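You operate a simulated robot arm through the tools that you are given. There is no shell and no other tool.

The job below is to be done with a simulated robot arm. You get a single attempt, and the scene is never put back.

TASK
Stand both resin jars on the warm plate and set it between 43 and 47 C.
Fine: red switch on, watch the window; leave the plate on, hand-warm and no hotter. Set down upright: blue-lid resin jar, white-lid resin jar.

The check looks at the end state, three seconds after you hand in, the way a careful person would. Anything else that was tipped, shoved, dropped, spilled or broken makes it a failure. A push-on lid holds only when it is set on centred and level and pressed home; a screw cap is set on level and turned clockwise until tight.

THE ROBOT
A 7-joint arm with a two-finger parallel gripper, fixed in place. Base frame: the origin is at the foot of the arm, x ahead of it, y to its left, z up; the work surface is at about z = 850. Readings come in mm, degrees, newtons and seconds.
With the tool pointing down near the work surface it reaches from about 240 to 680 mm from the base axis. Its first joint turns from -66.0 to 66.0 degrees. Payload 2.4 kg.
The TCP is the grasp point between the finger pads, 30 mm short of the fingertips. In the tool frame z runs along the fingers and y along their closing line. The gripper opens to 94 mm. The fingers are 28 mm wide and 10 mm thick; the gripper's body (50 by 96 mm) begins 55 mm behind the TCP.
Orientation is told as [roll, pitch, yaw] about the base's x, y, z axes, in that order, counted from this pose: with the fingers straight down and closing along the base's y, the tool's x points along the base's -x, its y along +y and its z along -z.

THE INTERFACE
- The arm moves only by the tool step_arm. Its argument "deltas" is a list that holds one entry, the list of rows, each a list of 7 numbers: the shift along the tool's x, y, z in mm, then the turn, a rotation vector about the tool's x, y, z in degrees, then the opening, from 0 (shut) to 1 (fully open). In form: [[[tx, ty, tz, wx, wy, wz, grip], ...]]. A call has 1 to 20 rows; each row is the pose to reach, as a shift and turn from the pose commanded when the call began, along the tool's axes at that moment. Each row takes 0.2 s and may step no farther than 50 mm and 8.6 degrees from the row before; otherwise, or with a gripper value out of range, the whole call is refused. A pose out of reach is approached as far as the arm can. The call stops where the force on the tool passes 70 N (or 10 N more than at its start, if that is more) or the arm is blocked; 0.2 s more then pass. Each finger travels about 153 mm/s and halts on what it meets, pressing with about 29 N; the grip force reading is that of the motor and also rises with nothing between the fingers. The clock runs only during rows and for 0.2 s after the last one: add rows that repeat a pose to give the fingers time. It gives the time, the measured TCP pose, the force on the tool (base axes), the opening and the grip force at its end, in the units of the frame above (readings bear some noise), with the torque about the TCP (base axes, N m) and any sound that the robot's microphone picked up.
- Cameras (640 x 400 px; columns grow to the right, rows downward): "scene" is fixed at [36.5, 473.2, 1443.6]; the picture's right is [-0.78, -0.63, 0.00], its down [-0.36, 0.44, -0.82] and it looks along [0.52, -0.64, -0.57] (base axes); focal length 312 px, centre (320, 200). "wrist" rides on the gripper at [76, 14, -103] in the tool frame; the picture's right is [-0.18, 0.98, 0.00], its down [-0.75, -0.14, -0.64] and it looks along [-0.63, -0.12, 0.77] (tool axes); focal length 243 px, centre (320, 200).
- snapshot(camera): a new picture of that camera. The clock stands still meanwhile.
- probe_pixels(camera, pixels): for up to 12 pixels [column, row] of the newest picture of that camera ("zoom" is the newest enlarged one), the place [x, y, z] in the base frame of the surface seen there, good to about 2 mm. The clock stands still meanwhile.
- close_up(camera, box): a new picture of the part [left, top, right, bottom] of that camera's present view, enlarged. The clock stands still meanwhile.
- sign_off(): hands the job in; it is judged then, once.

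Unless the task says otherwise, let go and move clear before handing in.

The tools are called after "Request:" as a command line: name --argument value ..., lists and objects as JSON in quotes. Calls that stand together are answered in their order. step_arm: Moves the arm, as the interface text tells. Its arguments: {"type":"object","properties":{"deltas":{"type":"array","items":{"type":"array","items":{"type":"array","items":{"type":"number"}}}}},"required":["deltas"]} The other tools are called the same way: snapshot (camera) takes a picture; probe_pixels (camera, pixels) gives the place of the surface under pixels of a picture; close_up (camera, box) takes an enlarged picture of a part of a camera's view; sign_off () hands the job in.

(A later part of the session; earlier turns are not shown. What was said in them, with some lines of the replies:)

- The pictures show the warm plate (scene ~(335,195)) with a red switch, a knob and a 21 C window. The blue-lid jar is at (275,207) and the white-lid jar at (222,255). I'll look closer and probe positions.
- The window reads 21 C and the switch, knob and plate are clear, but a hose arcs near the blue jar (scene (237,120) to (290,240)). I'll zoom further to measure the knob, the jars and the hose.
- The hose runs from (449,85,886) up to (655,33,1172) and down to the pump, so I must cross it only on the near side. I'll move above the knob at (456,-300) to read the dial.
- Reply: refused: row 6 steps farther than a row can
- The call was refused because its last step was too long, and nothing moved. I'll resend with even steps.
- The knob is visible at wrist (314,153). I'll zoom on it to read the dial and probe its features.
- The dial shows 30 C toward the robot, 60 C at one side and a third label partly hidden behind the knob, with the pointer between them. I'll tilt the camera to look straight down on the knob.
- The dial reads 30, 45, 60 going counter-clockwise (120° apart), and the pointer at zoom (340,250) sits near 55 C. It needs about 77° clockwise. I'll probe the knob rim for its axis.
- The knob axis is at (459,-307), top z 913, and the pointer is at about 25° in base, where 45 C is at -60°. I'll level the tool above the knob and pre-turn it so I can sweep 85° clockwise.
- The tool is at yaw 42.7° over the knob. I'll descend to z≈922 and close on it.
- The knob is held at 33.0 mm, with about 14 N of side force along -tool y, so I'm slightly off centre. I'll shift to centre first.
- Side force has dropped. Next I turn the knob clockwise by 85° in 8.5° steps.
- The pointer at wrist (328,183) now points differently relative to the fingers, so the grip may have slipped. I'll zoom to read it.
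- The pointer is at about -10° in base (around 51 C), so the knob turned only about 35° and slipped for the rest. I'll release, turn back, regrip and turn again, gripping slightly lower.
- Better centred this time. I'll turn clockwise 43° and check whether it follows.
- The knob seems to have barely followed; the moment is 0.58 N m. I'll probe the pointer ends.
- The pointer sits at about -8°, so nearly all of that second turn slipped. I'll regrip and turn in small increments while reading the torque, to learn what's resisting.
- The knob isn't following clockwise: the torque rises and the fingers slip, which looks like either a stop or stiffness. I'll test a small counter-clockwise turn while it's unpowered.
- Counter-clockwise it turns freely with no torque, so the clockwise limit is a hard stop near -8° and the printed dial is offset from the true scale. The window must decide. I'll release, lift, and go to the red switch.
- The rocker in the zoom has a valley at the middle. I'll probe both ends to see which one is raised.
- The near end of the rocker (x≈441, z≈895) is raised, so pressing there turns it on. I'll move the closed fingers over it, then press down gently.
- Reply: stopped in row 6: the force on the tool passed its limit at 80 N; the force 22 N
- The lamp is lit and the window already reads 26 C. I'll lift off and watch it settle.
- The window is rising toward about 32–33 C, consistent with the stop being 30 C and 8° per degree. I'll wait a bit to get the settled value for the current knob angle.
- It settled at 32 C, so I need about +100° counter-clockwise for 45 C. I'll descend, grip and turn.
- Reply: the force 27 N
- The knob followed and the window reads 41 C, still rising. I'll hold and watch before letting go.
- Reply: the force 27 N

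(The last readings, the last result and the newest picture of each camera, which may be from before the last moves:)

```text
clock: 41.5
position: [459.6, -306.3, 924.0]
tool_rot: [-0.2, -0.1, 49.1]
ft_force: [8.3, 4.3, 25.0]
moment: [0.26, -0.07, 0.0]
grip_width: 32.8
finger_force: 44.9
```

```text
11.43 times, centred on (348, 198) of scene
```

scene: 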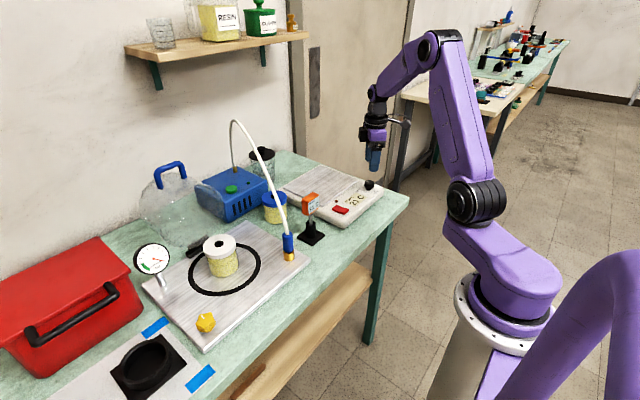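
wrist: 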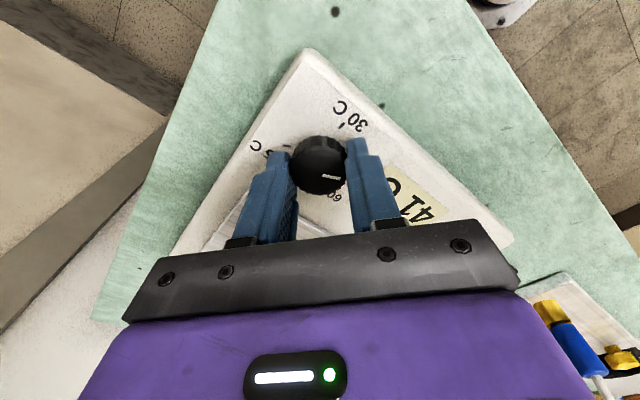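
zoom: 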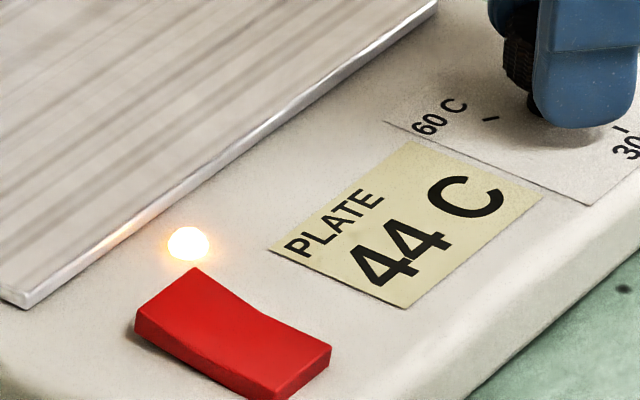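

The window is at 44 C and levelling, inside 43–47. I'll release the knob, lift and return to yaw 0.

Request:
step_arm --deltas '[[[0, 0, 0, 0, 0, 0, 0.3], [0, 0, 0, 0, 0, 0, 0.5], [0, 0, 0, 0, 0, 0, 0.5], [0, 0, -30, 0, 0, 0, 0.5], [0, 0, -70, 0, 0, 0, 0.5], [0, 0, -100, 0, 0, 0, 0.5], [0, 0, -120, 0, 0, 8.4, 0.6], [0, 0, -120, 0, 0, 16.8, 0.8], [0, 0, -120, 0, 0, 25.2, 1], [0, 0, -120, 0, 0, 33.6, 1], [0, 0, -120, 0, 0, 42, 1], [0, 0, -120, 0, 0, 49.1, 1], [0, 0, -120, 0, 0, 49.1, 1]]]'

Request:
close_up --camera "scene" --box '[320, 170, 392, 215]'

Request:
snapshot --camera "wrist"

Request:
snapshot --camera "scene"

```text
clock: 44.3
position: [460.4, -306.5, 1043.1]
tool_rot: [-0.1, -0.2, -0.2]
ft_force: [-0.7, -0.2, -0.3]
moment: [0.01, 0.0, -0.03]
grip_width: 94.1
finger_force: 0.0
```

```text
8.89 times, centred on (356, 192) of scene
```

zoom: 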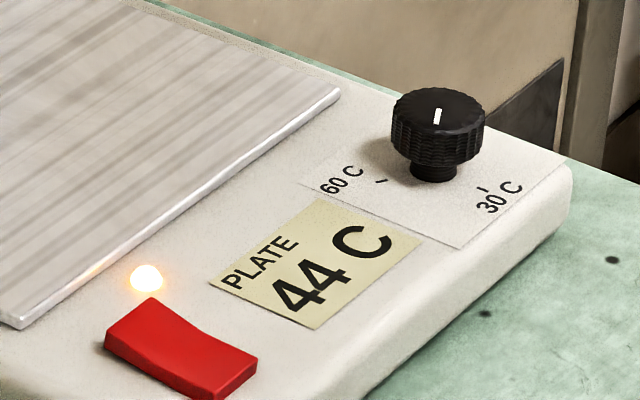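

```text
taken
```

wrist: 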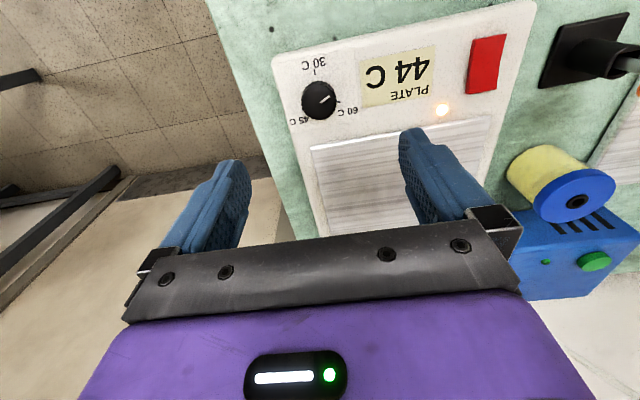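

```text
taken
```

scene: 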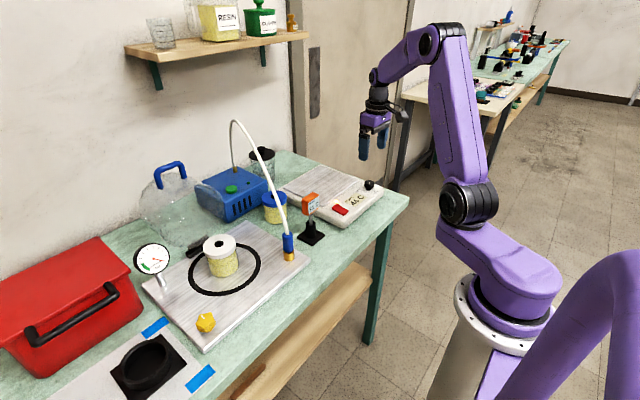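

The window holds at 44 C with the lamp on. Next is the blue jar: I'll zoom on it and probe lid and body.

Request:
close_up --camera "wrist" --box '[490, 125, 640, 225]'

Request:
probe_pixels --camera "wrist" --pixels '[[577, 201], [540, 195], [613, 190], [570, 173], [585, 218], [515, 175], [532, 153], [540, 165], [556, 165], [555, 150], [610, 225], [510, 250]]'

Request:
close_up --camera "scene" --box '[245, 180, 325, 230]'

```text
4.00 times, centred on (565, 175) of wrist
```

zoom: 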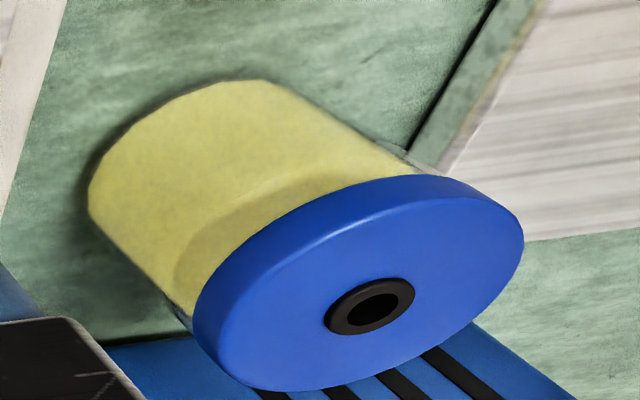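

```text
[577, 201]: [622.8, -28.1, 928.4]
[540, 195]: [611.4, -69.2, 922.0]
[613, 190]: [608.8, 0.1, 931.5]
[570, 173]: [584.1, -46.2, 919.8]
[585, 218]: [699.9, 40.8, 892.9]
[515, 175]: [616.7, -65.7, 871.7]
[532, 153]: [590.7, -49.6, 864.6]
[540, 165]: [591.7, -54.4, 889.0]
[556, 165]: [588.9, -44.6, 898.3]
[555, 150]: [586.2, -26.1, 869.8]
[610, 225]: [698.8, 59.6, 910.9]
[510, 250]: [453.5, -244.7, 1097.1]
```

```text
8.00 times, centred on (285, 205) of scene
```

zoom: 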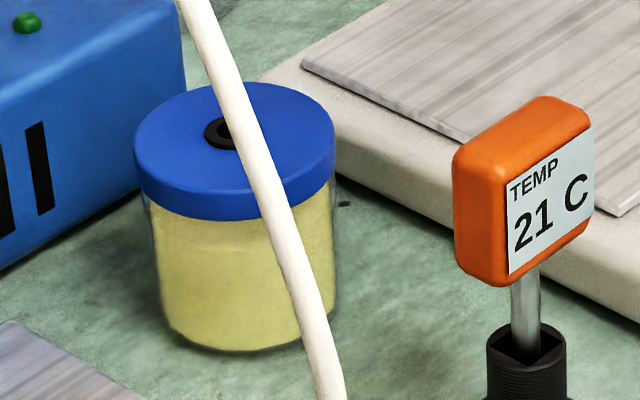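

The lid is about 72 mm across at roughly (617,-32), z 932, and the plate surface is at z≈890. I'll move nearer to refine the geometry, keeping clear of the hose at y≥45.

Request:
step_arm --deltas '[[[-16, 31, -4, 0, 0, 0, 1], [-32, 62, -8, 0, 0, 0, 1], [-48, 93, -12, 0, 0, 0, 1], [-64, 124, -16, 0, 0, 0, 1], [-80, 155, -20, 0, 0, 0, 1], [-95, 190, -20, 0, 0, 0, 1], [-95, 215, -20, 0, 0, 0, 1], [-95, 215, -20, 0, 0, 0, 1]]]'

Request:
snapshot --camera "wrist"

Request:
snapshot --camera "scene"

```text
clock: 46.1
position: [555.9, -92.9, 1062.7]
tool_rot: [-0.2, -0.2, -0.1]
ft_force: [0.5, 0.0, 0.8]
moment: [-0.05, 0.02, -0.04]
grip_width: 94.0
finger_force: 0.0
```

```text
taken
```

wrist: 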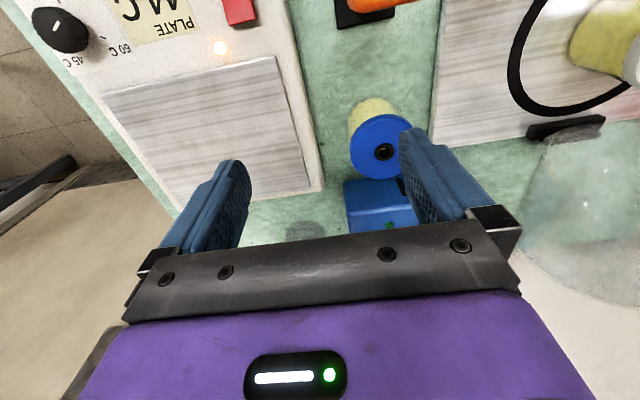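

```text
taken
```

scene: 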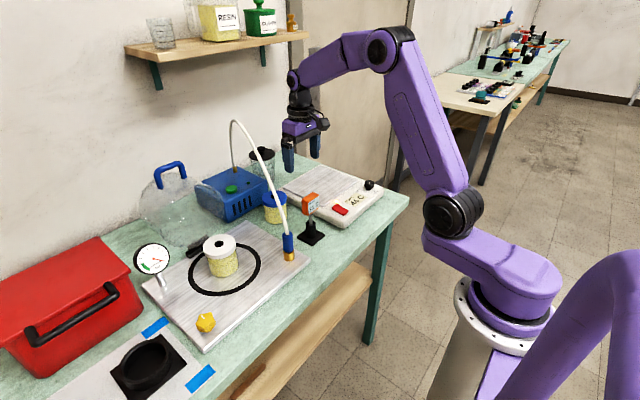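

Request:
close_up --camera "wrist" --box '[290, 80, 450, 180]'

Request:
probe_pixels --camera "zoom" --pixels '[[238, 260], [435, 260], [375, 140], [355, 375], [375, 285], [370, 215], [340, 70], [120, 260], [130, 400], [130, 130], [310, 90], [250, 390]]'

Request:
probe_pixels --camera "wrist" --pixels '[[105, 95], [274, 58], [308, 185], [180, 205], [200, 100], [190, 130], [270, 180], [320, 190], [297, 60], [345, 185], [420, 210], [380, 225]]'

```text
4.00 times, centred on (370, 130) of wrist
```

zoom: 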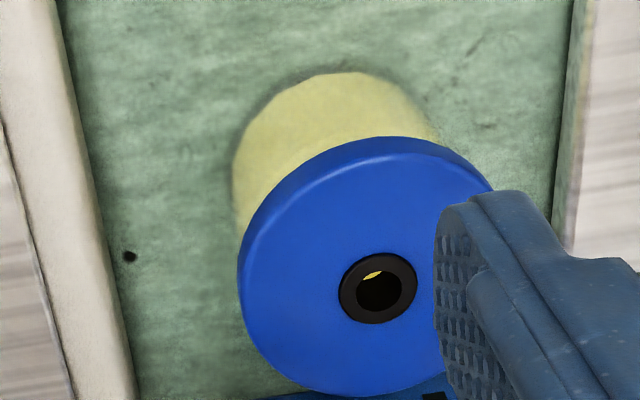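

```text
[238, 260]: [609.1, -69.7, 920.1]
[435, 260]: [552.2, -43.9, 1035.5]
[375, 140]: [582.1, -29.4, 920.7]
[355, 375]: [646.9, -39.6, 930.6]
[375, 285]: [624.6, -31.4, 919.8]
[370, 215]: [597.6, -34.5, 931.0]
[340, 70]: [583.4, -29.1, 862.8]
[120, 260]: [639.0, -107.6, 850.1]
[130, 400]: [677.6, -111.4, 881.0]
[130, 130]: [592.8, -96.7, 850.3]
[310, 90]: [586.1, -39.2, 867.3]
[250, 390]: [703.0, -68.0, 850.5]
```

```text
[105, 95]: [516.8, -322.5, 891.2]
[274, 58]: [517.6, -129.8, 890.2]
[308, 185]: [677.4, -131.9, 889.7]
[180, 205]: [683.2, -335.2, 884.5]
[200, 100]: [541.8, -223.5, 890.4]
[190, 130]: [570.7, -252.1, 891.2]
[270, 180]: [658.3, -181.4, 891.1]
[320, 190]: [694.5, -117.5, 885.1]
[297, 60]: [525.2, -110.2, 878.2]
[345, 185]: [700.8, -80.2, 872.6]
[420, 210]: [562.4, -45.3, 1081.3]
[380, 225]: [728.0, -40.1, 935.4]
```

The blue lid's centre is about (616,-33) with radius about 35, and the plate's flat area spans x 517–680, y -322 to -130. I'll move over the jar and descend part way to check alignment and hose clearance.

Request:
step_arm --deltas '[[[-20, 20, 0, 0, 0, 0, 1], [-40, 40, 0, 0, 0, 0, 1], [-60, 60, 0, 0, 0, 0, 1], [-60, 60, 35, 0, 0, 0, 1], [-60, 60, 65, 0, 0, 0, 1], [-60, 60, 65, 0, 0, 0, 1]]]'

Request:
snapshot --camera "wrist"

Request:
close_up --camera "scene" --box '[180, 60, 372, 230]'

```text
clock: 47.5
position: [614.3, -33.0, 997.5]
tool_rot: [-0.1, -0.3, 0.0]
ft_force: [-0.1, 0.3, 0.2]
moment: [0.0, 0.02, -0.01]
grip_width: 94.2
finger_force: 0.1
```

```text
taken
```

wrist: 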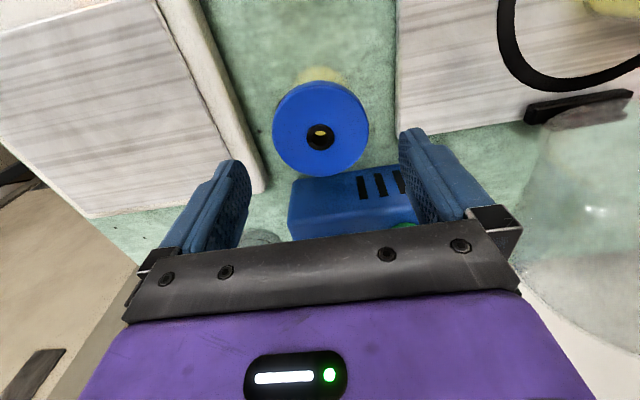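

```text
2.35 times, centred on (276, 145) of scene
```

zoom: 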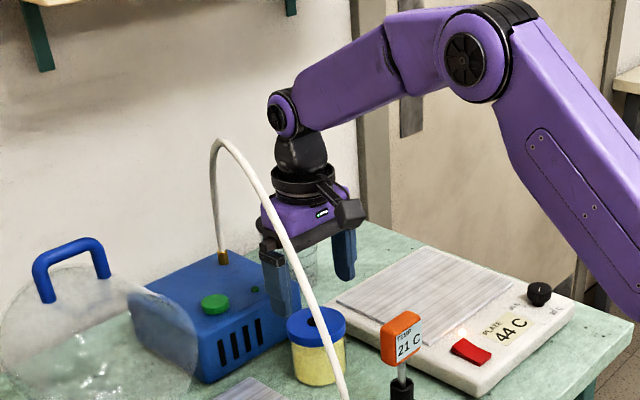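

The lid at wrist (320,128) is in line with the fingers. I'll probe its rim once more before the final descent.

Request:
probe_pixels --camera "wrist" --pixels '[[277, 128], [365, 128], [320, 88], [320, 171], [290, 100], [350, 100], [290, 158], [350, 158], [320, 126]]'

```text
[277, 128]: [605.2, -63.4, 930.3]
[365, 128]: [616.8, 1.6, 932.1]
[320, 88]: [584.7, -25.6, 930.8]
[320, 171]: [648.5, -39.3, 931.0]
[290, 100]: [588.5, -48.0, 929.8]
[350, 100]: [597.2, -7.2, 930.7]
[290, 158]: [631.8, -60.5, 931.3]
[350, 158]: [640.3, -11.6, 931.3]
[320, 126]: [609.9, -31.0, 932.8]
```

The lid centre is (614,-32), radius about 33, and the TCP is almost exactly over it. I'll descend to z≈906 and close.

Request:
step_arm --deltas '[[[0, 1, 35, 0, 0, 0, 1], [0, 1, 65, 0, 0, 0, 1], [0, 1, 91, 0, 0, 0, 1], [0, 1, 91, 0, 0, 0, 1]]]'

Request:
step_arm --deltas '[[[0, 0, 0, 0, 0, 0, 0.85], [0, 0, 0, 0, 0, 0, 0.75], [0, 0, 0, 0, 0, 0, 0.65], [0, 0, 0, 0, 0, 0, 0.6], [0, 0, 0, 0, 0, 0, 0.6]]]'

Request:
snapshot --camera "wrist"

Request:
close_up --camera "scene" --box '[180, 100, 340, 240]'

```text
clock: 48.5
position: [613.8, -31.6, 904.7]
tool_rot: [-0.1, -0.2, -0.1]
ft_force: [0.5, -0.3, 0.1]
moment: [0.0, -0.01, -0.01]
grip_width: 94.1
finger_force: 0.0
```

```text
clock: 49.7
position: [614.5, -31.2, 906.4]
tool_rot: [-0.2, -0.1, -0.1]
ft_force: [0.9, -1.3, 0.1]
moment: [-0.11, 0.0, 0.03]
grip_width: 73.8
finger_force: 29.1
```

```text
taken
```

wrist: 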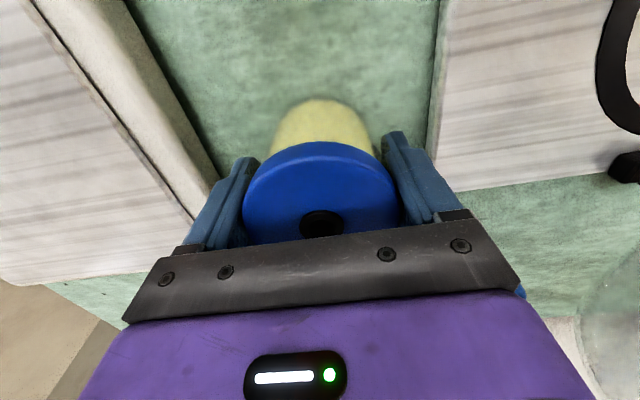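

```text
2.86 times, centred on (260, 170) of scene
```

zoom: 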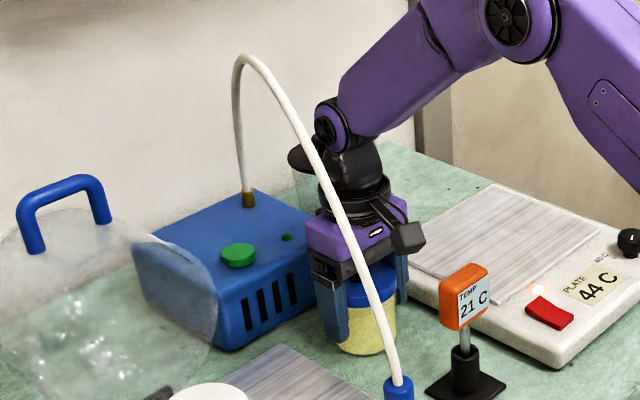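

The jar is gripped at 73.8 mm. I'll lift 12 mm and check that the glass comes up with the lid.

Request:
step_arm --deltas '[[[0, 0, -4, 0, 0, 0, 0.6], [0, 0, -8, 0, 0, 0, 0.6], [0, 0, -12, 0, 0, 0, 0.6], [0, 0, -12, 0, 0, 0, 0.6]]]'

Request:
close_up --camera "scene" --box '[240, 170, 320, 235]'

```text
clock: 50.7
position: [615.3, -31.7, 918.0]
tool_rot: [-0.1, -0.1, -0.1]
ft_force: [0.3, -0.1, -3.2]
moment: [0.02, 0.03, -0.01]
grip_width: 74.0
finger_force: 28.8
```

```text
6.15 times, centred on (280, 202) of scene
```

zoom: 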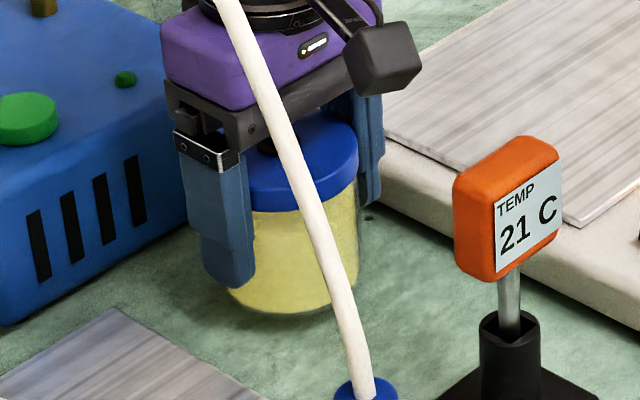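

The whole jar lifted (3.2 N), glass and lid together. I'll raise it well above the plate and carry it to the far spot at (585,-278).

Request:
step_arm --deltas '[[[0, 0, -20, 0, 0, 0, 0.6], [0, 0, -45, 0, 0, 0, 0.6], [0, 0, -70, 0, 0, 0, 0.6], [0, 0, -84, 0, 0, 0, 0.6], [3, -22, -84, 0, 0, 0, 0.6], [6, -47, -84, 0, 0, 0, 0.6], [9, -72, -84, 0, 0, 0, 0.6], [12, -97, -84, 0, 0, 0, 0.6], [15, -122, -84, 0, 0, 0, 0.6], [18, -147, -84, 0, 0, 0, 0.6], [21, -172, -84, 0, 0, 0, 0.6], [24, -197, -84, 0, 0, 0, 0.6], [27, -222, -84, 0, 0, 0, 0.6], [30, -240, -84, 0, 0, 0, 0.6], [30, -246, -84, 0, 0, 0, 0.6], [30, -246, -84, 0, 0, 0, 0.6]]]'

Request:
snapshot --camera "wrist"

Request:
snapshot --camera "scene"

```text
clock: 54.1
position: [585.6, -276.3, 1002.0]
tool_rot: [0.0, -0.1, -0.1]
ft_force: [0.4, -0.1, -2.7]
moment: [0.01, 0.01, 0.01]
grip_width: 73.8
finger_force: 28.7
```

```text
taken
```

wrist: 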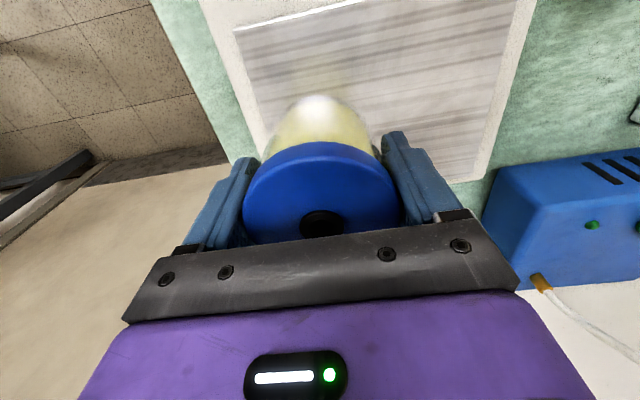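

```text
taken
```

scene: 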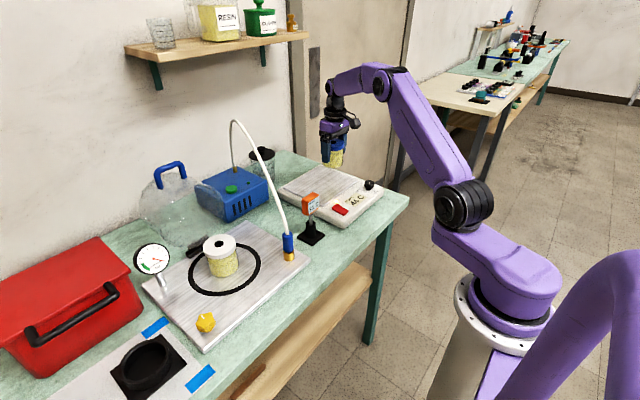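

The jar is over the plate at (586,-277) with its edge inside the plate. I'll lower slowly and watch the force.

Request:
step_arm --deltas '[[[0, 0, 20, 0, 0, 0, 0.6], [0, 0, 38, 0, 0, 0, 0.6], [0, 0, 46, 0, 0, 0, 0.6], [0, 0, 50, 0, 0, 0, 0.6], [0, 0, 52, 0, 0, 0, 0.6], [0, 0, 52, 0, 0, 0, 0.6]]]'

Request:
step_arm --deltas '[[[0, 0, 1, 0, 0, 0, 0.6], [0, 0, 2, 0, 0, 0, 0.6], [0, 0, 2, 0, 0, 0, 0.6]]]'

Request:
step_arm --deltas '[[[0, 0, 0.7, 0, 0, 0, 0.6], [0, 0, 1.4, 0, 0, 0, 0.6], [0, 0, 1.4, 0, 0, 0, 0.6]]]'

```text
clock: 55.5
position: [585.5, -277.2, 949.3]
tool_rot: [-0.1, -0.1, 0.0]
ft_force: [1.1, 0.0, -3.3]
moment: [-0.04, -0.01, -0.02]
grip_width: 73.8
finger_force: 29.5
```

```text
clock: 56.3
position: [585.7, -277.2, 947.9]
tool_rot: [0.0, -0.2, -0.1]
ft_force: [-0.2, -0.4, -2.4]
moment: [-0.02, 0.0, 0.04]
grip_width: 73.9
finger_force: 29.0
```

```text
clock: 57.1
position: [585.5, -276.4, 946.4]
tool_rot: [-0.1, -0.1, -0.1]
ft_force: [-0.8, -0.1, -2.4]
moment: [0.03, 0.02, -0.01]
grip_width: 74.2
finger_force: 29.1
```

Still no contact (-2.4 N). I'll creep lower.

Request:
step_arm --deltas '[[[0, 0, 0.7, 0, 0, 0, 0.6], [0, 0, 1.2, 0, 0, 0, 0.6], [0, 0, 1.2, 0, 0, 0, 0.6]]]'

Request:
close_up --camera "scene" --box '[300, 140, 380, 190]'

```text
clock: 57.9
position: [585.2, -276.3, 946.6]
tool_rot: [-0.1, -0.2, -0.1]
ft_force: [-1.0, 2.1, 3.1]
moment: [0.18, 0.04, -0.02]
grip_width: 73.8
finger_force: 28.7
```

```text
8.00 times, centred on (340, 165) of scene
```

zoom: 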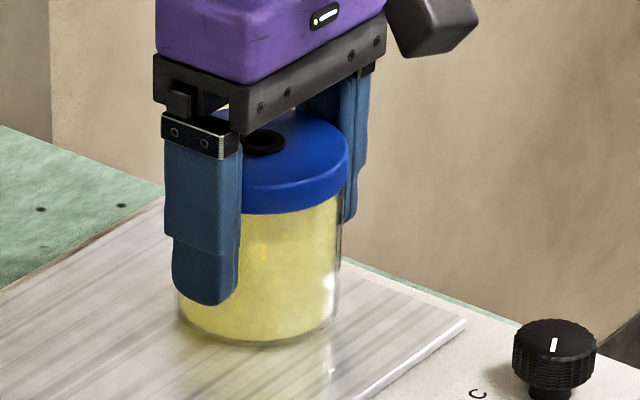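

The jar now touches the plate (+3.1 N) and stands upright. I'll open and lift straight up.

Request:
step_arm --deltas '[[[0, 0, 0, 0, 0, 0, 0.85], [0, 0, 0, 0, 0, 0, 0.95], [0, 0, 0, 0, 0, 0, 1], [0, 0, 0, 0, 0, 0, 1], [0, 0, -30, 0, 0, 0, 1], [0, 0, -65, 0, 0, 0, 1], [0, 0, -105, 0, 0, 0, 1], [0, 0, -105, 0, 0, 0, 1]]]'

Request:
snapshot --camera "scene"

Request:
close_up --camera "scene" --box '[270, 120, 398, 220]'

```text
clock: 59.7
position: [586.3, -277.5, 1051.7]
tool_rot: [0.0, -0.1, 0.0]
ft_force: [0.3, 0.7, -0.5]
moment: [0.06, 0.0, 0.02]
grip_width: 93.8
finger_force: 0.1
```

```text
taken
```

scene: 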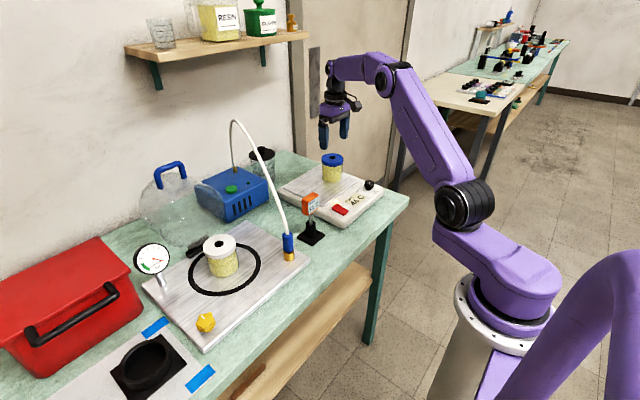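

```text
4.00 times, centred on (334, 170) of scene
```

zoom: 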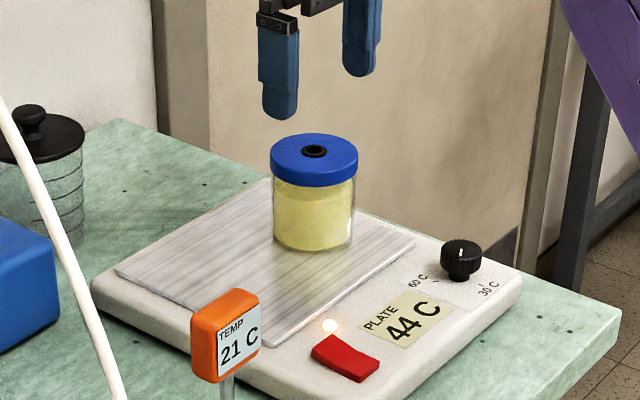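

The blue jar is upright on the plate and the window still reads 44 C. I'll travel to the white jar by retracting to x≈340, clear of the thermometer and hose, and then look.

Request:
step_arm --deltas '[[[37, 15.4, -7.6, 0, 0, 0, 1], [74, 31, -15, 0, 0, 0, 1], [112, 46, -23, 0, 0, 0, 1], [149, 62, -30, 0, 0, 0, 1], [186, 77, -38, 0, 0, 0, 1], [201, 114, -40, 0, 0, 0, 1], [216, 152, -43, 0, 0, 0, 1], [231, 190, -46, 0, 0, 0, 1], [246, 227, -48, 0, 0, 0, 1], [246, 267, -48, 0, 0, 0, 1], [246, 307, -48, 0, 0, 0, 1], [246, 347, -48, 0, 0, 0, 1], [246, 387, -48, 0, 0, 0, 1], [246, 427, -48, 0, 0, 0, 1], [246, 427, -48, 0, 0, 0, 1]]]'

Request:
snapshot --camera "wrist"

Request:
snapshot --camera "scene"

Request:
probe_pixels --camera "scene" --pixels '[[170, 165], [152, 260], [197, 246], [205, 320], [220, 228], [165, 285], [150, 200], [221, 262], [100, 250], [221, 277]]'

```text
clock: 62.9
position: [340.1, 151.6, 1098.2]
tool_rot: [0.0, -0.3, -0.1]
ft_force: [-0.1, -0.1, 0.0]
moment: [0.0, 0.02, 0.02]
grip_width: 94.3
finger_force: 0.0
```

```text
taken
```

wrist: 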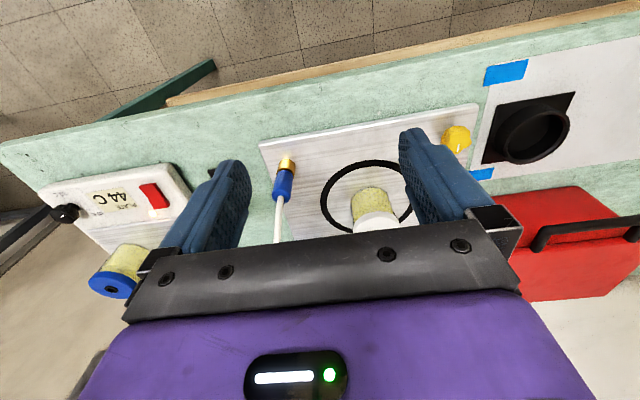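

```text
taken
```

scene: 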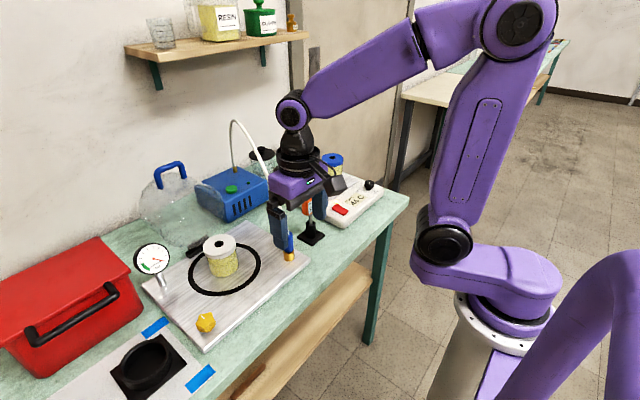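

```text
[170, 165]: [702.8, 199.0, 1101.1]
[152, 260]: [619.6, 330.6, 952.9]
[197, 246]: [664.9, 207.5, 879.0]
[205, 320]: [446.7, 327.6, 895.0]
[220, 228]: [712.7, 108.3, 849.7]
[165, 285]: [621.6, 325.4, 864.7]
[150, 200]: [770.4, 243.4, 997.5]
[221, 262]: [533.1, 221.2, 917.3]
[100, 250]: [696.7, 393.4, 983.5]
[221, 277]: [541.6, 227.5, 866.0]
```

The white jar at about (558,200) is clear of the gauge (620,330), the bell jar (handle near (703,199,1101)) and the hose. I'll approach from the near side and look.

Request:
step_arm --deltas '[[[-35, 12, 5, 0, 0, 0, 1], [-70, 24, 10, 0, 0, 0, 1], [-105, 36, 15, 0, 0, 0, 1], [-140, 48, 20, 0, 0, 0, 1], [-175, 48, 25, 0, 0, 0, 1], [-200, 48, 30, 0, 0, 0, 1], [-200, 48, 30, 0, 0, 0, 1]]]'

Request:
snapshot --camera "wrist"

Request:
snapshot --camera "scene"

```text
clock: 64.5
position: [540.2, 197.0, 1065.8]
tool_rot: [-0.1, -0.1, 0.0]
ft_force: [0.5, 0.4, 0.7]
moment: [0.01, -0.01, -0.02]
grip_width: 93.9
finger_force: 0.0
```

```text
taken
```

wrist: 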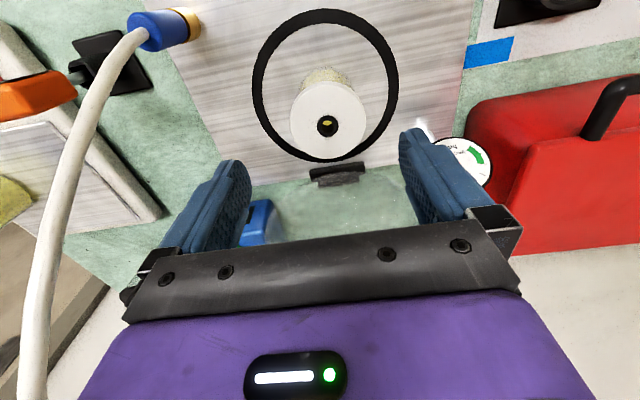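

```text
taken
```

scene: 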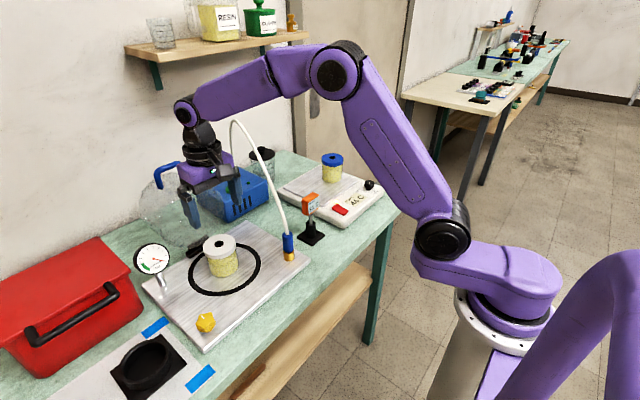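

The white lid is at wrist (328,120). I'll probe its rim for the centre.

Request:
probe_pixels --camera "wrist" --pixels '[[294, 121], [362, 121], [328, 88], [328, 154], [303, 98], [353, 98], [303, 145], [353, 145], [319, 78], [290, 170], [338, 175], [310, 180]]'

Request:
probe_pixels --camera "scene" --pixels '[[287, 233], [270, 185], [258, 157], [245, 130], [238, 122], [236, 165], [165, 160], [145, 215], [185, 168]]'

```text
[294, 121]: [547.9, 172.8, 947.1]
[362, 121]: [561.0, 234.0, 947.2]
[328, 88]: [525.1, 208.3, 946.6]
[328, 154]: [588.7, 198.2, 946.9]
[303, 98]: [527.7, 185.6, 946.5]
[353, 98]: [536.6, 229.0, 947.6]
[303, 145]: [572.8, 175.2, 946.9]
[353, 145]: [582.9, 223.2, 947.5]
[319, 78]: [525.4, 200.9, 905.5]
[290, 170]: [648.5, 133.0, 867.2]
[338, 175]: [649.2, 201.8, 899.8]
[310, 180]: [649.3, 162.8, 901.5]
```

```text
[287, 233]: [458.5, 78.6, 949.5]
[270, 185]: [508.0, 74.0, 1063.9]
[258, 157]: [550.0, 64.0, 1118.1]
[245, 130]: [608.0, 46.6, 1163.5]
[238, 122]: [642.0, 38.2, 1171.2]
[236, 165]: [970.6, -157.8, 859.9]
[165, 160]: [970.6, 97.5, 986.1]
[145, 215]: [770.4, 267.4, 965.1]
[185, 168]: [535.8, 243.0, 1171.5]
```

The white lid centre is (555.3,203.3), top z 947. I'll align, then descend to z≈922, the same grip height as before, and close.

Request:
step_arm --deltas '[[[-15, 6.3, 0, 0, 0, 0, 1], [-15, 6.3, 35, 0, 0, 0, 1], [-15, 6.3, 70, 0, 0, 0, 1], [-15, 6.3, 70, 0, 0, 0, 1]]]'

Request:
snapshot --camera "wrist"

Request:
snapshot --camera "scene"

```text
clock: 65.5
position: [555.1, 202.7, 998.0]
tool_rot: [-0.1, -0.2, -0.1]
ft_force: [-0.3, 0.7, -0.2]
moment: [0.03, 0.02, -0.02]
grip_width: 94.0
finger_force: 0.1
```

```text
taken
```

wrist: 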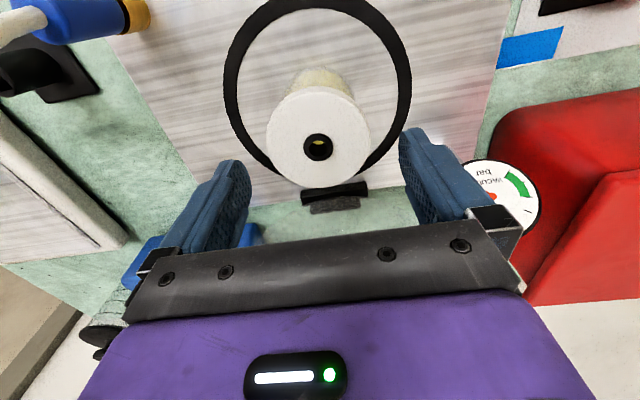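

```text
taken
```

scene: 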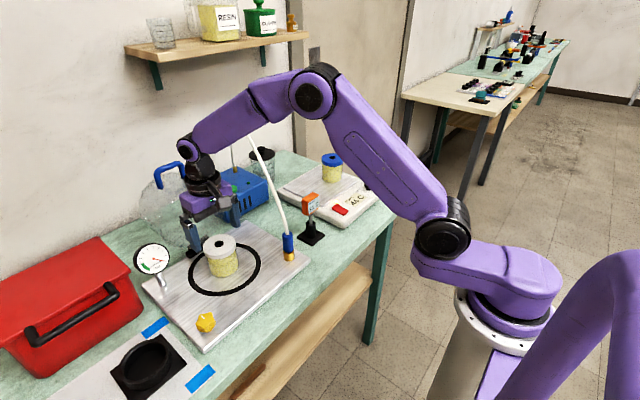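

The lid at wrist (320,137) is centred between the fingers and the hose is about 100 mm from the forearm. I'll descend and grip.

Request:
step_arm --deltas '[[[0, 0.5, 35, 0, 0, 0, 1], [0, 0.5, 60, 0, 0, 0, 1], [0, 0.5, 76, 0, 0, 0, 1], [0, 0.5, 76, 0, 0, 0, 1]]]'

Request:
step_arm --deltas '[[[0, 0, 0, 0, 0, 0, 0.85], [0, 0, 0, 0, 0, 0, 0.75], [0, 0, 0, 0, 0, 0, 0.65], [0, 0, 0, 0, 0, 0, 0.6], [0, 0, 0, 0, 0, 0, 0.6]]]'

Request:
step_arm --deltas '[[[0, 0, -4, 0, 0, 0, 0.6], [0, 0, -8, 0, 0, 0, 0.6], [0, 0, -12, 0, 0, 0, 0.6], [0, 0, -12, 0, 0, 0, 0.6]]]'

Request:
close_up --camera "scene" --box '[140, 150, 300, 300]'

```text
clock: 66.5
position: [554.6, 203.3, 922.6]
tool_rot: [-0.1, -0.2, 0.0]
ft_force: [-0.5, 0.3, -0.2]
moment: [0.03, 0.01, -0.02]
grip_width: 93.9
finger_force: 0.1
```

```text
clock: 67.7
position: [554.7, 203.5, 922.4]
tool_rot: [-0.1, -0.1, -0.1]
ft_force: [0.2, 0.3, 0.6]
moment: [0.05, 0.02, -0.04]
grip_width: 73.8
finger_force: 28.7
```

```text
clock: 68.7
position: [554.8, 205.4, 934.8]
tool_rot: [-0.2, -0.1, -0.1]
ft_force: [-0.4, -0.3, -3.4]
moment: [-0.03, -0.01, 0.03]
grip_width: 73.6
finger_force: 29.3
```

```text
2.67 times, centred on (220, 225) of scene
```

zoom: 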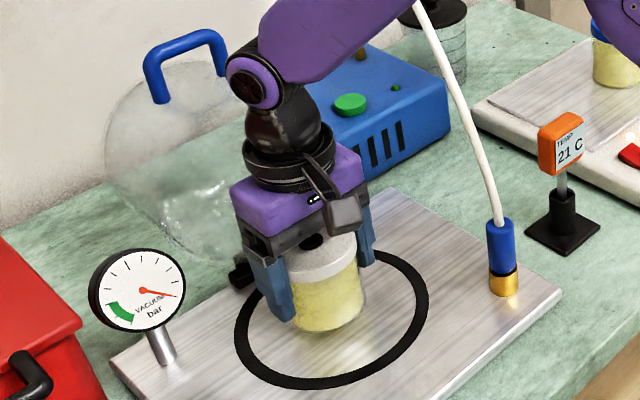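

The white jar lifted cleanly (3.4 N). I'll raise it, retract to x≈340 and cross to the plate side, clear of the hose and thermometer.

Request:
step_arm --deltas '[[[0, 0, -25, 0, 0, 0, 0.6], [0, 0, -55, 0, 0, 0, 0.6], [0, 0, -85, 0, 0, 0, 0.6], [0, 0, -115, 0, 0, 0, 0.6], [30, -8, -115, 0, 0, 0, 0.6], [66, -17, -115, 0, 0, 0, 0.6], [103, -26, -115, 0, 0, 0, 0.6], [140, -35, -115, 0, 0, 0, 0.6], [177, -44, -115, 0, 0, 0, 0.6], [205, -54, -115, 0, 0, 0, 0.6], [215, -84, -115, 0, 0, 0, 0.6], [215, -122, -115, 0, 0, 0, 0.6], [215, -160, -115, 0, 0, 0, 0.6], [215, -198, -115, 0, 0, 0, 0.6], [215, -236, -115, 0, 0, 0, 0.6], [215, -274, -115, 0, 0, 0, 0.6], [215, -312, -115, 0, 0, 0, 0.6], [215, -340, -115, 0, 0, 0, 0.6], [215, -354, -115, 0, 0, 0, 0.6], [215, -354, -115, 0, 0, 0, 0.6]]]'

Request:
snapshot --camera "scene"

Request:
snapshot --camera "wrist"

```text
clock: 72.9
position: [339.1, -150.4, 1050.3]
tool_rot: [0.0, -0.2, -0.1]
ft_force: [-0.5, -0.3, -3.4]
moment: [0.0, -0.01, -0.02]
grip_width: 73.9
finger_force: 28.8
```

```text
taken
```

scene: 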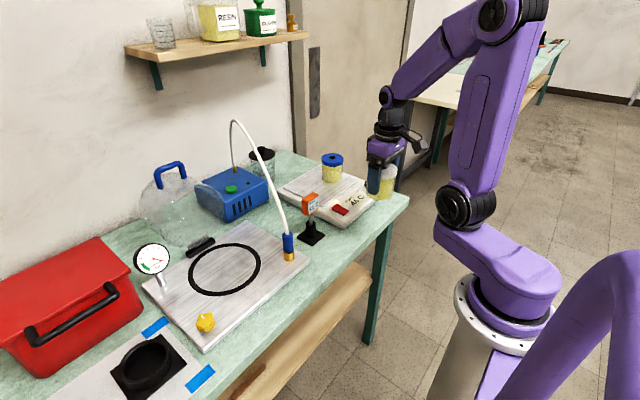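

```text
taken
```

wrist: 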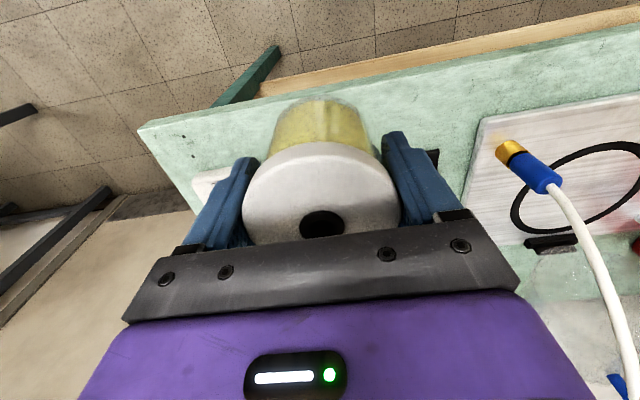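

The jar is held and everything behind is undisturbed. I'll move in over the plate to (570,-173), leaving a finger's gap to the blue jar at (585,-277).

Request:
step_arm --deltas '[[[-25, -3, 0, 0, 0, 0, 0.6], [-60, -7, 0, 0, 0, 0, 0.6], [-95, -10, 0, 0, 0, 0, 0.6], [-130, -13, 0, 0, 0, 0, 0.6], [-165, -16, 0, 0, 0, 0, 0.6], [-200, -19, 0, 0, 0, 0, 0.6], [-222, -22, 0, 0, 0, 0, 0.6], [-231, -22.6, 0, 0, 0, 0, 0.6], [-231, -22.6, 0, 0, 0, 0, 0.6]]]'

Request:
snapshot --camera "wrist"

Request:
close_up --camera "scene" --box '[240, 100, 400, 230]'

```text
clock: 74.9
position: [570.9, -172.0, 1049.1]
tool_rot: [-0.2, -0.1, -0.1]
ft_force: [0.3, -0.3, -4.0]
moment: [-0.03, 0.02, 0.03]
grip_width: 73.9
finger_force: 29.0
```

```text
taken
```

wrist: 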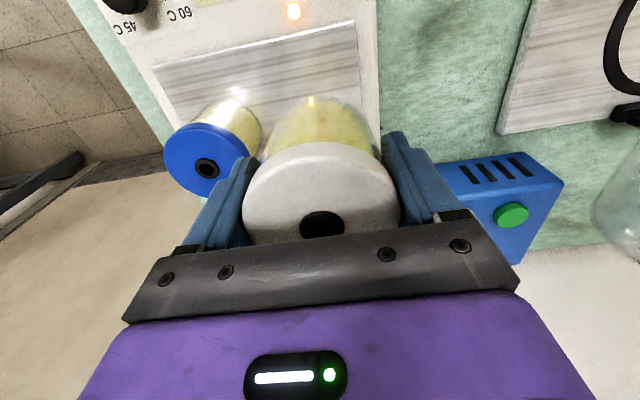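

```text
3.08 times, centred on (320, 165) of scene
```

zoom: 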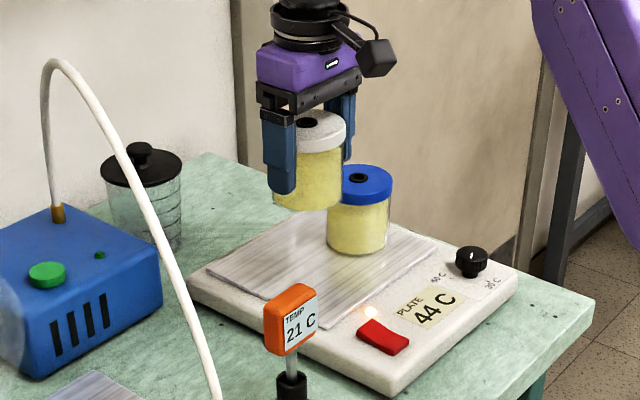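

I'll confirm the gap to the blue jar before lowering.

Request:
probe_pixels --camera "wrist" --pixels '[[168, 150], [205, 127], [235, 140], [244, 158], [207, 168], [205, 190], [350, 30], [372, 90], [375, 125]]'

```text
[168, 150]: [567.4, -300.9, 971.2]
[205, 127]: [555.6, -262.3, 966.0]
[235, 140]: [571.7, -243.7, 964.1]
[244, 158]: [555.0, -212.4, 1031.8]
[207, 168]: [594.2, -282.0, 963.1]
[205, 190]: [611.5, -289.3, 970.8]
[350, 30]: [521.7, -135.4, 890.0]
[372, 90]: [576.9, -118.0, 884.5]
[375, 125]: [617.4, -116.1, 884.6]
```

The gap to the blue jar is ample (its edge is at y≈-243). I'll lower to just above the plate, then creep.

Request:
step_arm --deltas '[[[0, -1, 25, 0, 0, 0, 0.6], [0, -1, 55, 0, 0, 0, 0.6], [0, -1, 80, 0, 0, 0, 0.6], [0, -1, 93, 0, 0, 0, 0.6], [0, -1, 98, 0, 0, 0, 0.6], [0, -1, 100, 0, 0, 0, 0.6], [0, -1, 100, 0, 0, 0, 0.6]]]'

Request:
step_arm --deltas '[[[0, 0, 0.7, 0, 0, 0, 0.6], [0, 0, 1.4, 0, 0, 0, 0.6], [0, 0, 1.4, 0, 0, 0, 0.6]]]'

```text
clock: 76.5
position: [571.3, -175.7, 950.8]
tool_rot: [-0.2, -0.1, -0.1]
ft_force: [0.1, 0.3, -3.4]
moment: [0.02, 0.05, 0.01]
grip_width: 74.2
finger_force: 28.8
```

```text
clock: 77.3
position: [571.4, -173.3, 949.0]
tool_rot: [-0.1, -0.1, 0.0]
ft_force: [0.7, -0.2, -2.9]
moment: [-0.04, 0.02, 0.0]
grip_width: 73.7
finger_force: 28.7
```

No contact yet (-2.9 N). I'll creep on in small steps.

Request:
step_arm --deltas '[[[0, 0, 0.7, 0, 0, 0, 0.6], [0, 0, 1.4, 0, 0, 0, 0.6], [0, 0, 1.4, 0, 0, 0, 0.6]]]'

Request:
step_arm --deltas '[[[0, 0, 0.6, 0, 0, 0, 0.6], [0, 0, 1.0, 0, 0, 0, 0.6], [0, 0, 1.0, 0, 0, 0, 0.6]]]'

```text
clock: 78.1
position: [570.3, -172.9, 946.0]
tool_rot: [-0.1, 0.0, -0.1]
ft_force: [-0.1, -0.1, -2.7]
moment: [0.06, 0.0, 0.01]
grip_width: 73.8
finger_force: 29.5
```

```text
clock: 78.9
position: [569.2, -172.1, 944.7]
tool_rot: [-0.1, -0.1, -0.1]
ft_force: [-0.1, -0.2, -0.9]
moment: [0.05, -0.03, 0.01]
grip_width: 73.6
finger_force: 29.1
```

The load is dropping (-0.9 N), so it's just touching. One more small step.

Request:
step_arm --deltas '[[[0, 0, 0.4, 0, 0, 0, 0.6], [0, 0, 0.7, 0, 0, 0, 0.6], [0, 0, 0.7, 0, 0, 0, 0.6]]]'

Request:
close_up --camera "scene" --box '[270, 130, 382, 200]'

```text
clock: 79.7
position: [570.9, -173.5, 945.3]
tool_rot: [-0.2, -0.2, -0.1]
ft_force: [-2.0, 1.7, 5.5]
moment: [0.26, -0.06, 0.08]
grip_width: 74.0
finger_force: 29.1
```

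```text
5.71 times, centred on (326, 165) of scene
```

zoom: 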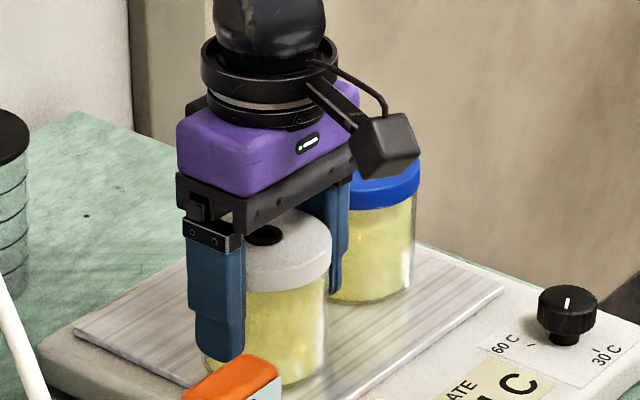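

The white jar is seated (+5.5 N), upright, with a gap to the blue jar. I'll open moderately to 0.9 and lift straight up.

Request:
step_arm --deltas '[[[0, 0, 0, 0, 0, 0, 0.83], [0, 0, 0, 0, 0, 0, 0.88], [0, 0, 0, 0, 0, 0, 0.9], [0, 0, 0, 0, 0, 0, 0.9], [0, 0, -25, 0, 0, 0, 0.9], [0, 0, -60, 0, 0, 0, 0.9], [0, 0, -100, 0, 0, 0, 0.9], [0, 0, -140, 0, 0, 0, 0.9], [0, 0, -140, 0, 0, 0, 0.9]]]'

Request:
snapshot --camera "scene"

Request:
close_up --camera "scene" --box '[270, 130, 398, 220]'

```text
clock: 81.7
position: [569.5, -171.9, 1087.9]
tool_rot: [-0.1, 0.0, -0.2]
ft_force: [-0.1, -0.5, 0.0]
moment: [-0.03, 0.01, 0.01]
grip_width: 84.7
finger_force: 0.1
```

```text
taken
```

scene: 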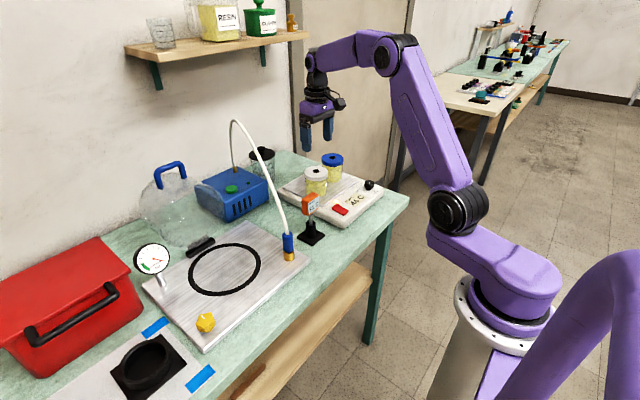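

```text
4.44 times, centred on (334, 175) of scene
```

zoom: 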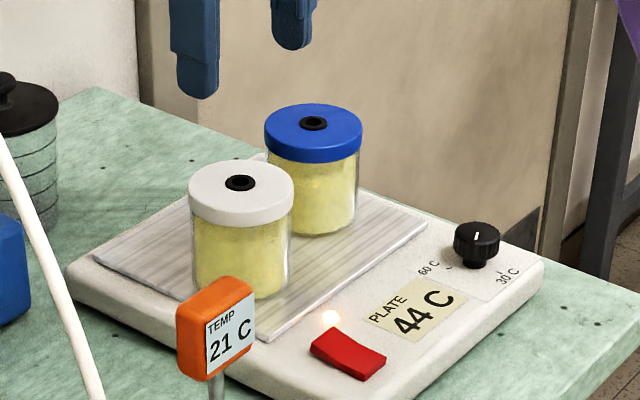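

Both jars stand upright on the plate, the lamp is lit and the window reads 44 C. I'll move the arm clear and confirm once more.

Request:
step_arm --deltas '[[[35, 5, -10, 0, 0, 0, 0.9], [70, 10, -20, 0, 0, 0, 0.9], [105, 15, -30, 0, 0, 0, 0.9], [140, 20, -40, 0, 0, 0, 0.9], [165, 25, -50, 0, 0, 0, 0.9], [165, 25, -50, 0, 0, 0, 0.9], [165, 25, -50, 0, 0, 0, 0.9], [165, 25, -50, 0, 0, 0, 0.9], [165, 25, -50, 0, 0, 0, 0.9], [165, 25, -50, 0, 0, 0, 0.9]]]'

Request:
close_up --camera "scene" --box '[240, 110, 400, 230]'

Request:
snapshot --camera "wrist"

```text
clock: 83.9
position: [404.9, -148.8, 1134.0]
tool_rot: [-0.1, -0.1, -0.1]
ft_force: [-0.8, 0.8, 0.2]
moment: [0.01, -0.02, 0.03]
grip_width: 84.7
finger_force: 0.1
```

```text
3.33 times, centred on (320, 170) of scene
```

zoom: 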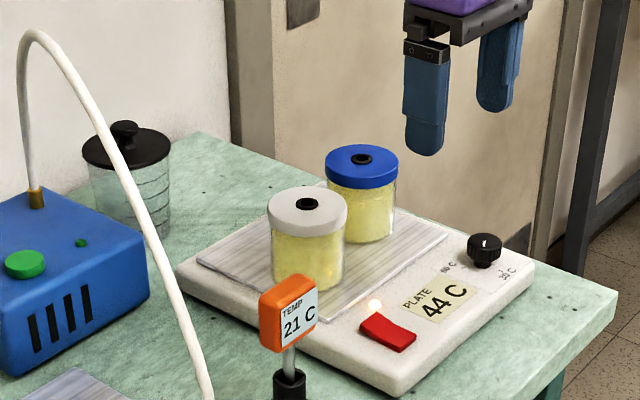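

```text
taken
```

wrist: 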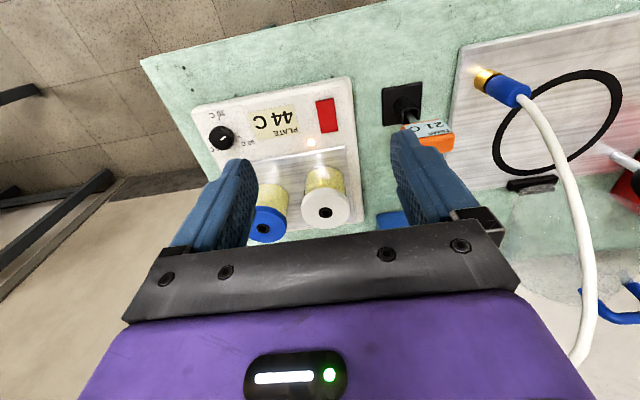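

The latest pictures show both jars upright on the plate and the window steady at 44 C with the lamp lit. The arm is clear and nothing else has moved, so I'm handing in.

Request:
sign_off

```text
The job is handed in.
```

Both resin jars are standing upright on the warm plate. The plate is on and holding steady at 44 C, inside your 43–47 C range. I've handed the job in; no result has come back yet.

- **Temperature:** the pointer does not match the printed dial. The knob hits its lower stop with the pointer near 51 C on the scale, so I set it by the window instead. The window still read 44 C after both jars were on.
- **Jars:** the blue-lid jar is at the far side of the plate and the white-lid jar is nearer the thermometer. I gripped both by their lids, and lid and glass came up together each time.
- **Rest of the bench:** nothing else looks moved in the last pictures. The gripper is open and the arm is clear of the plate.
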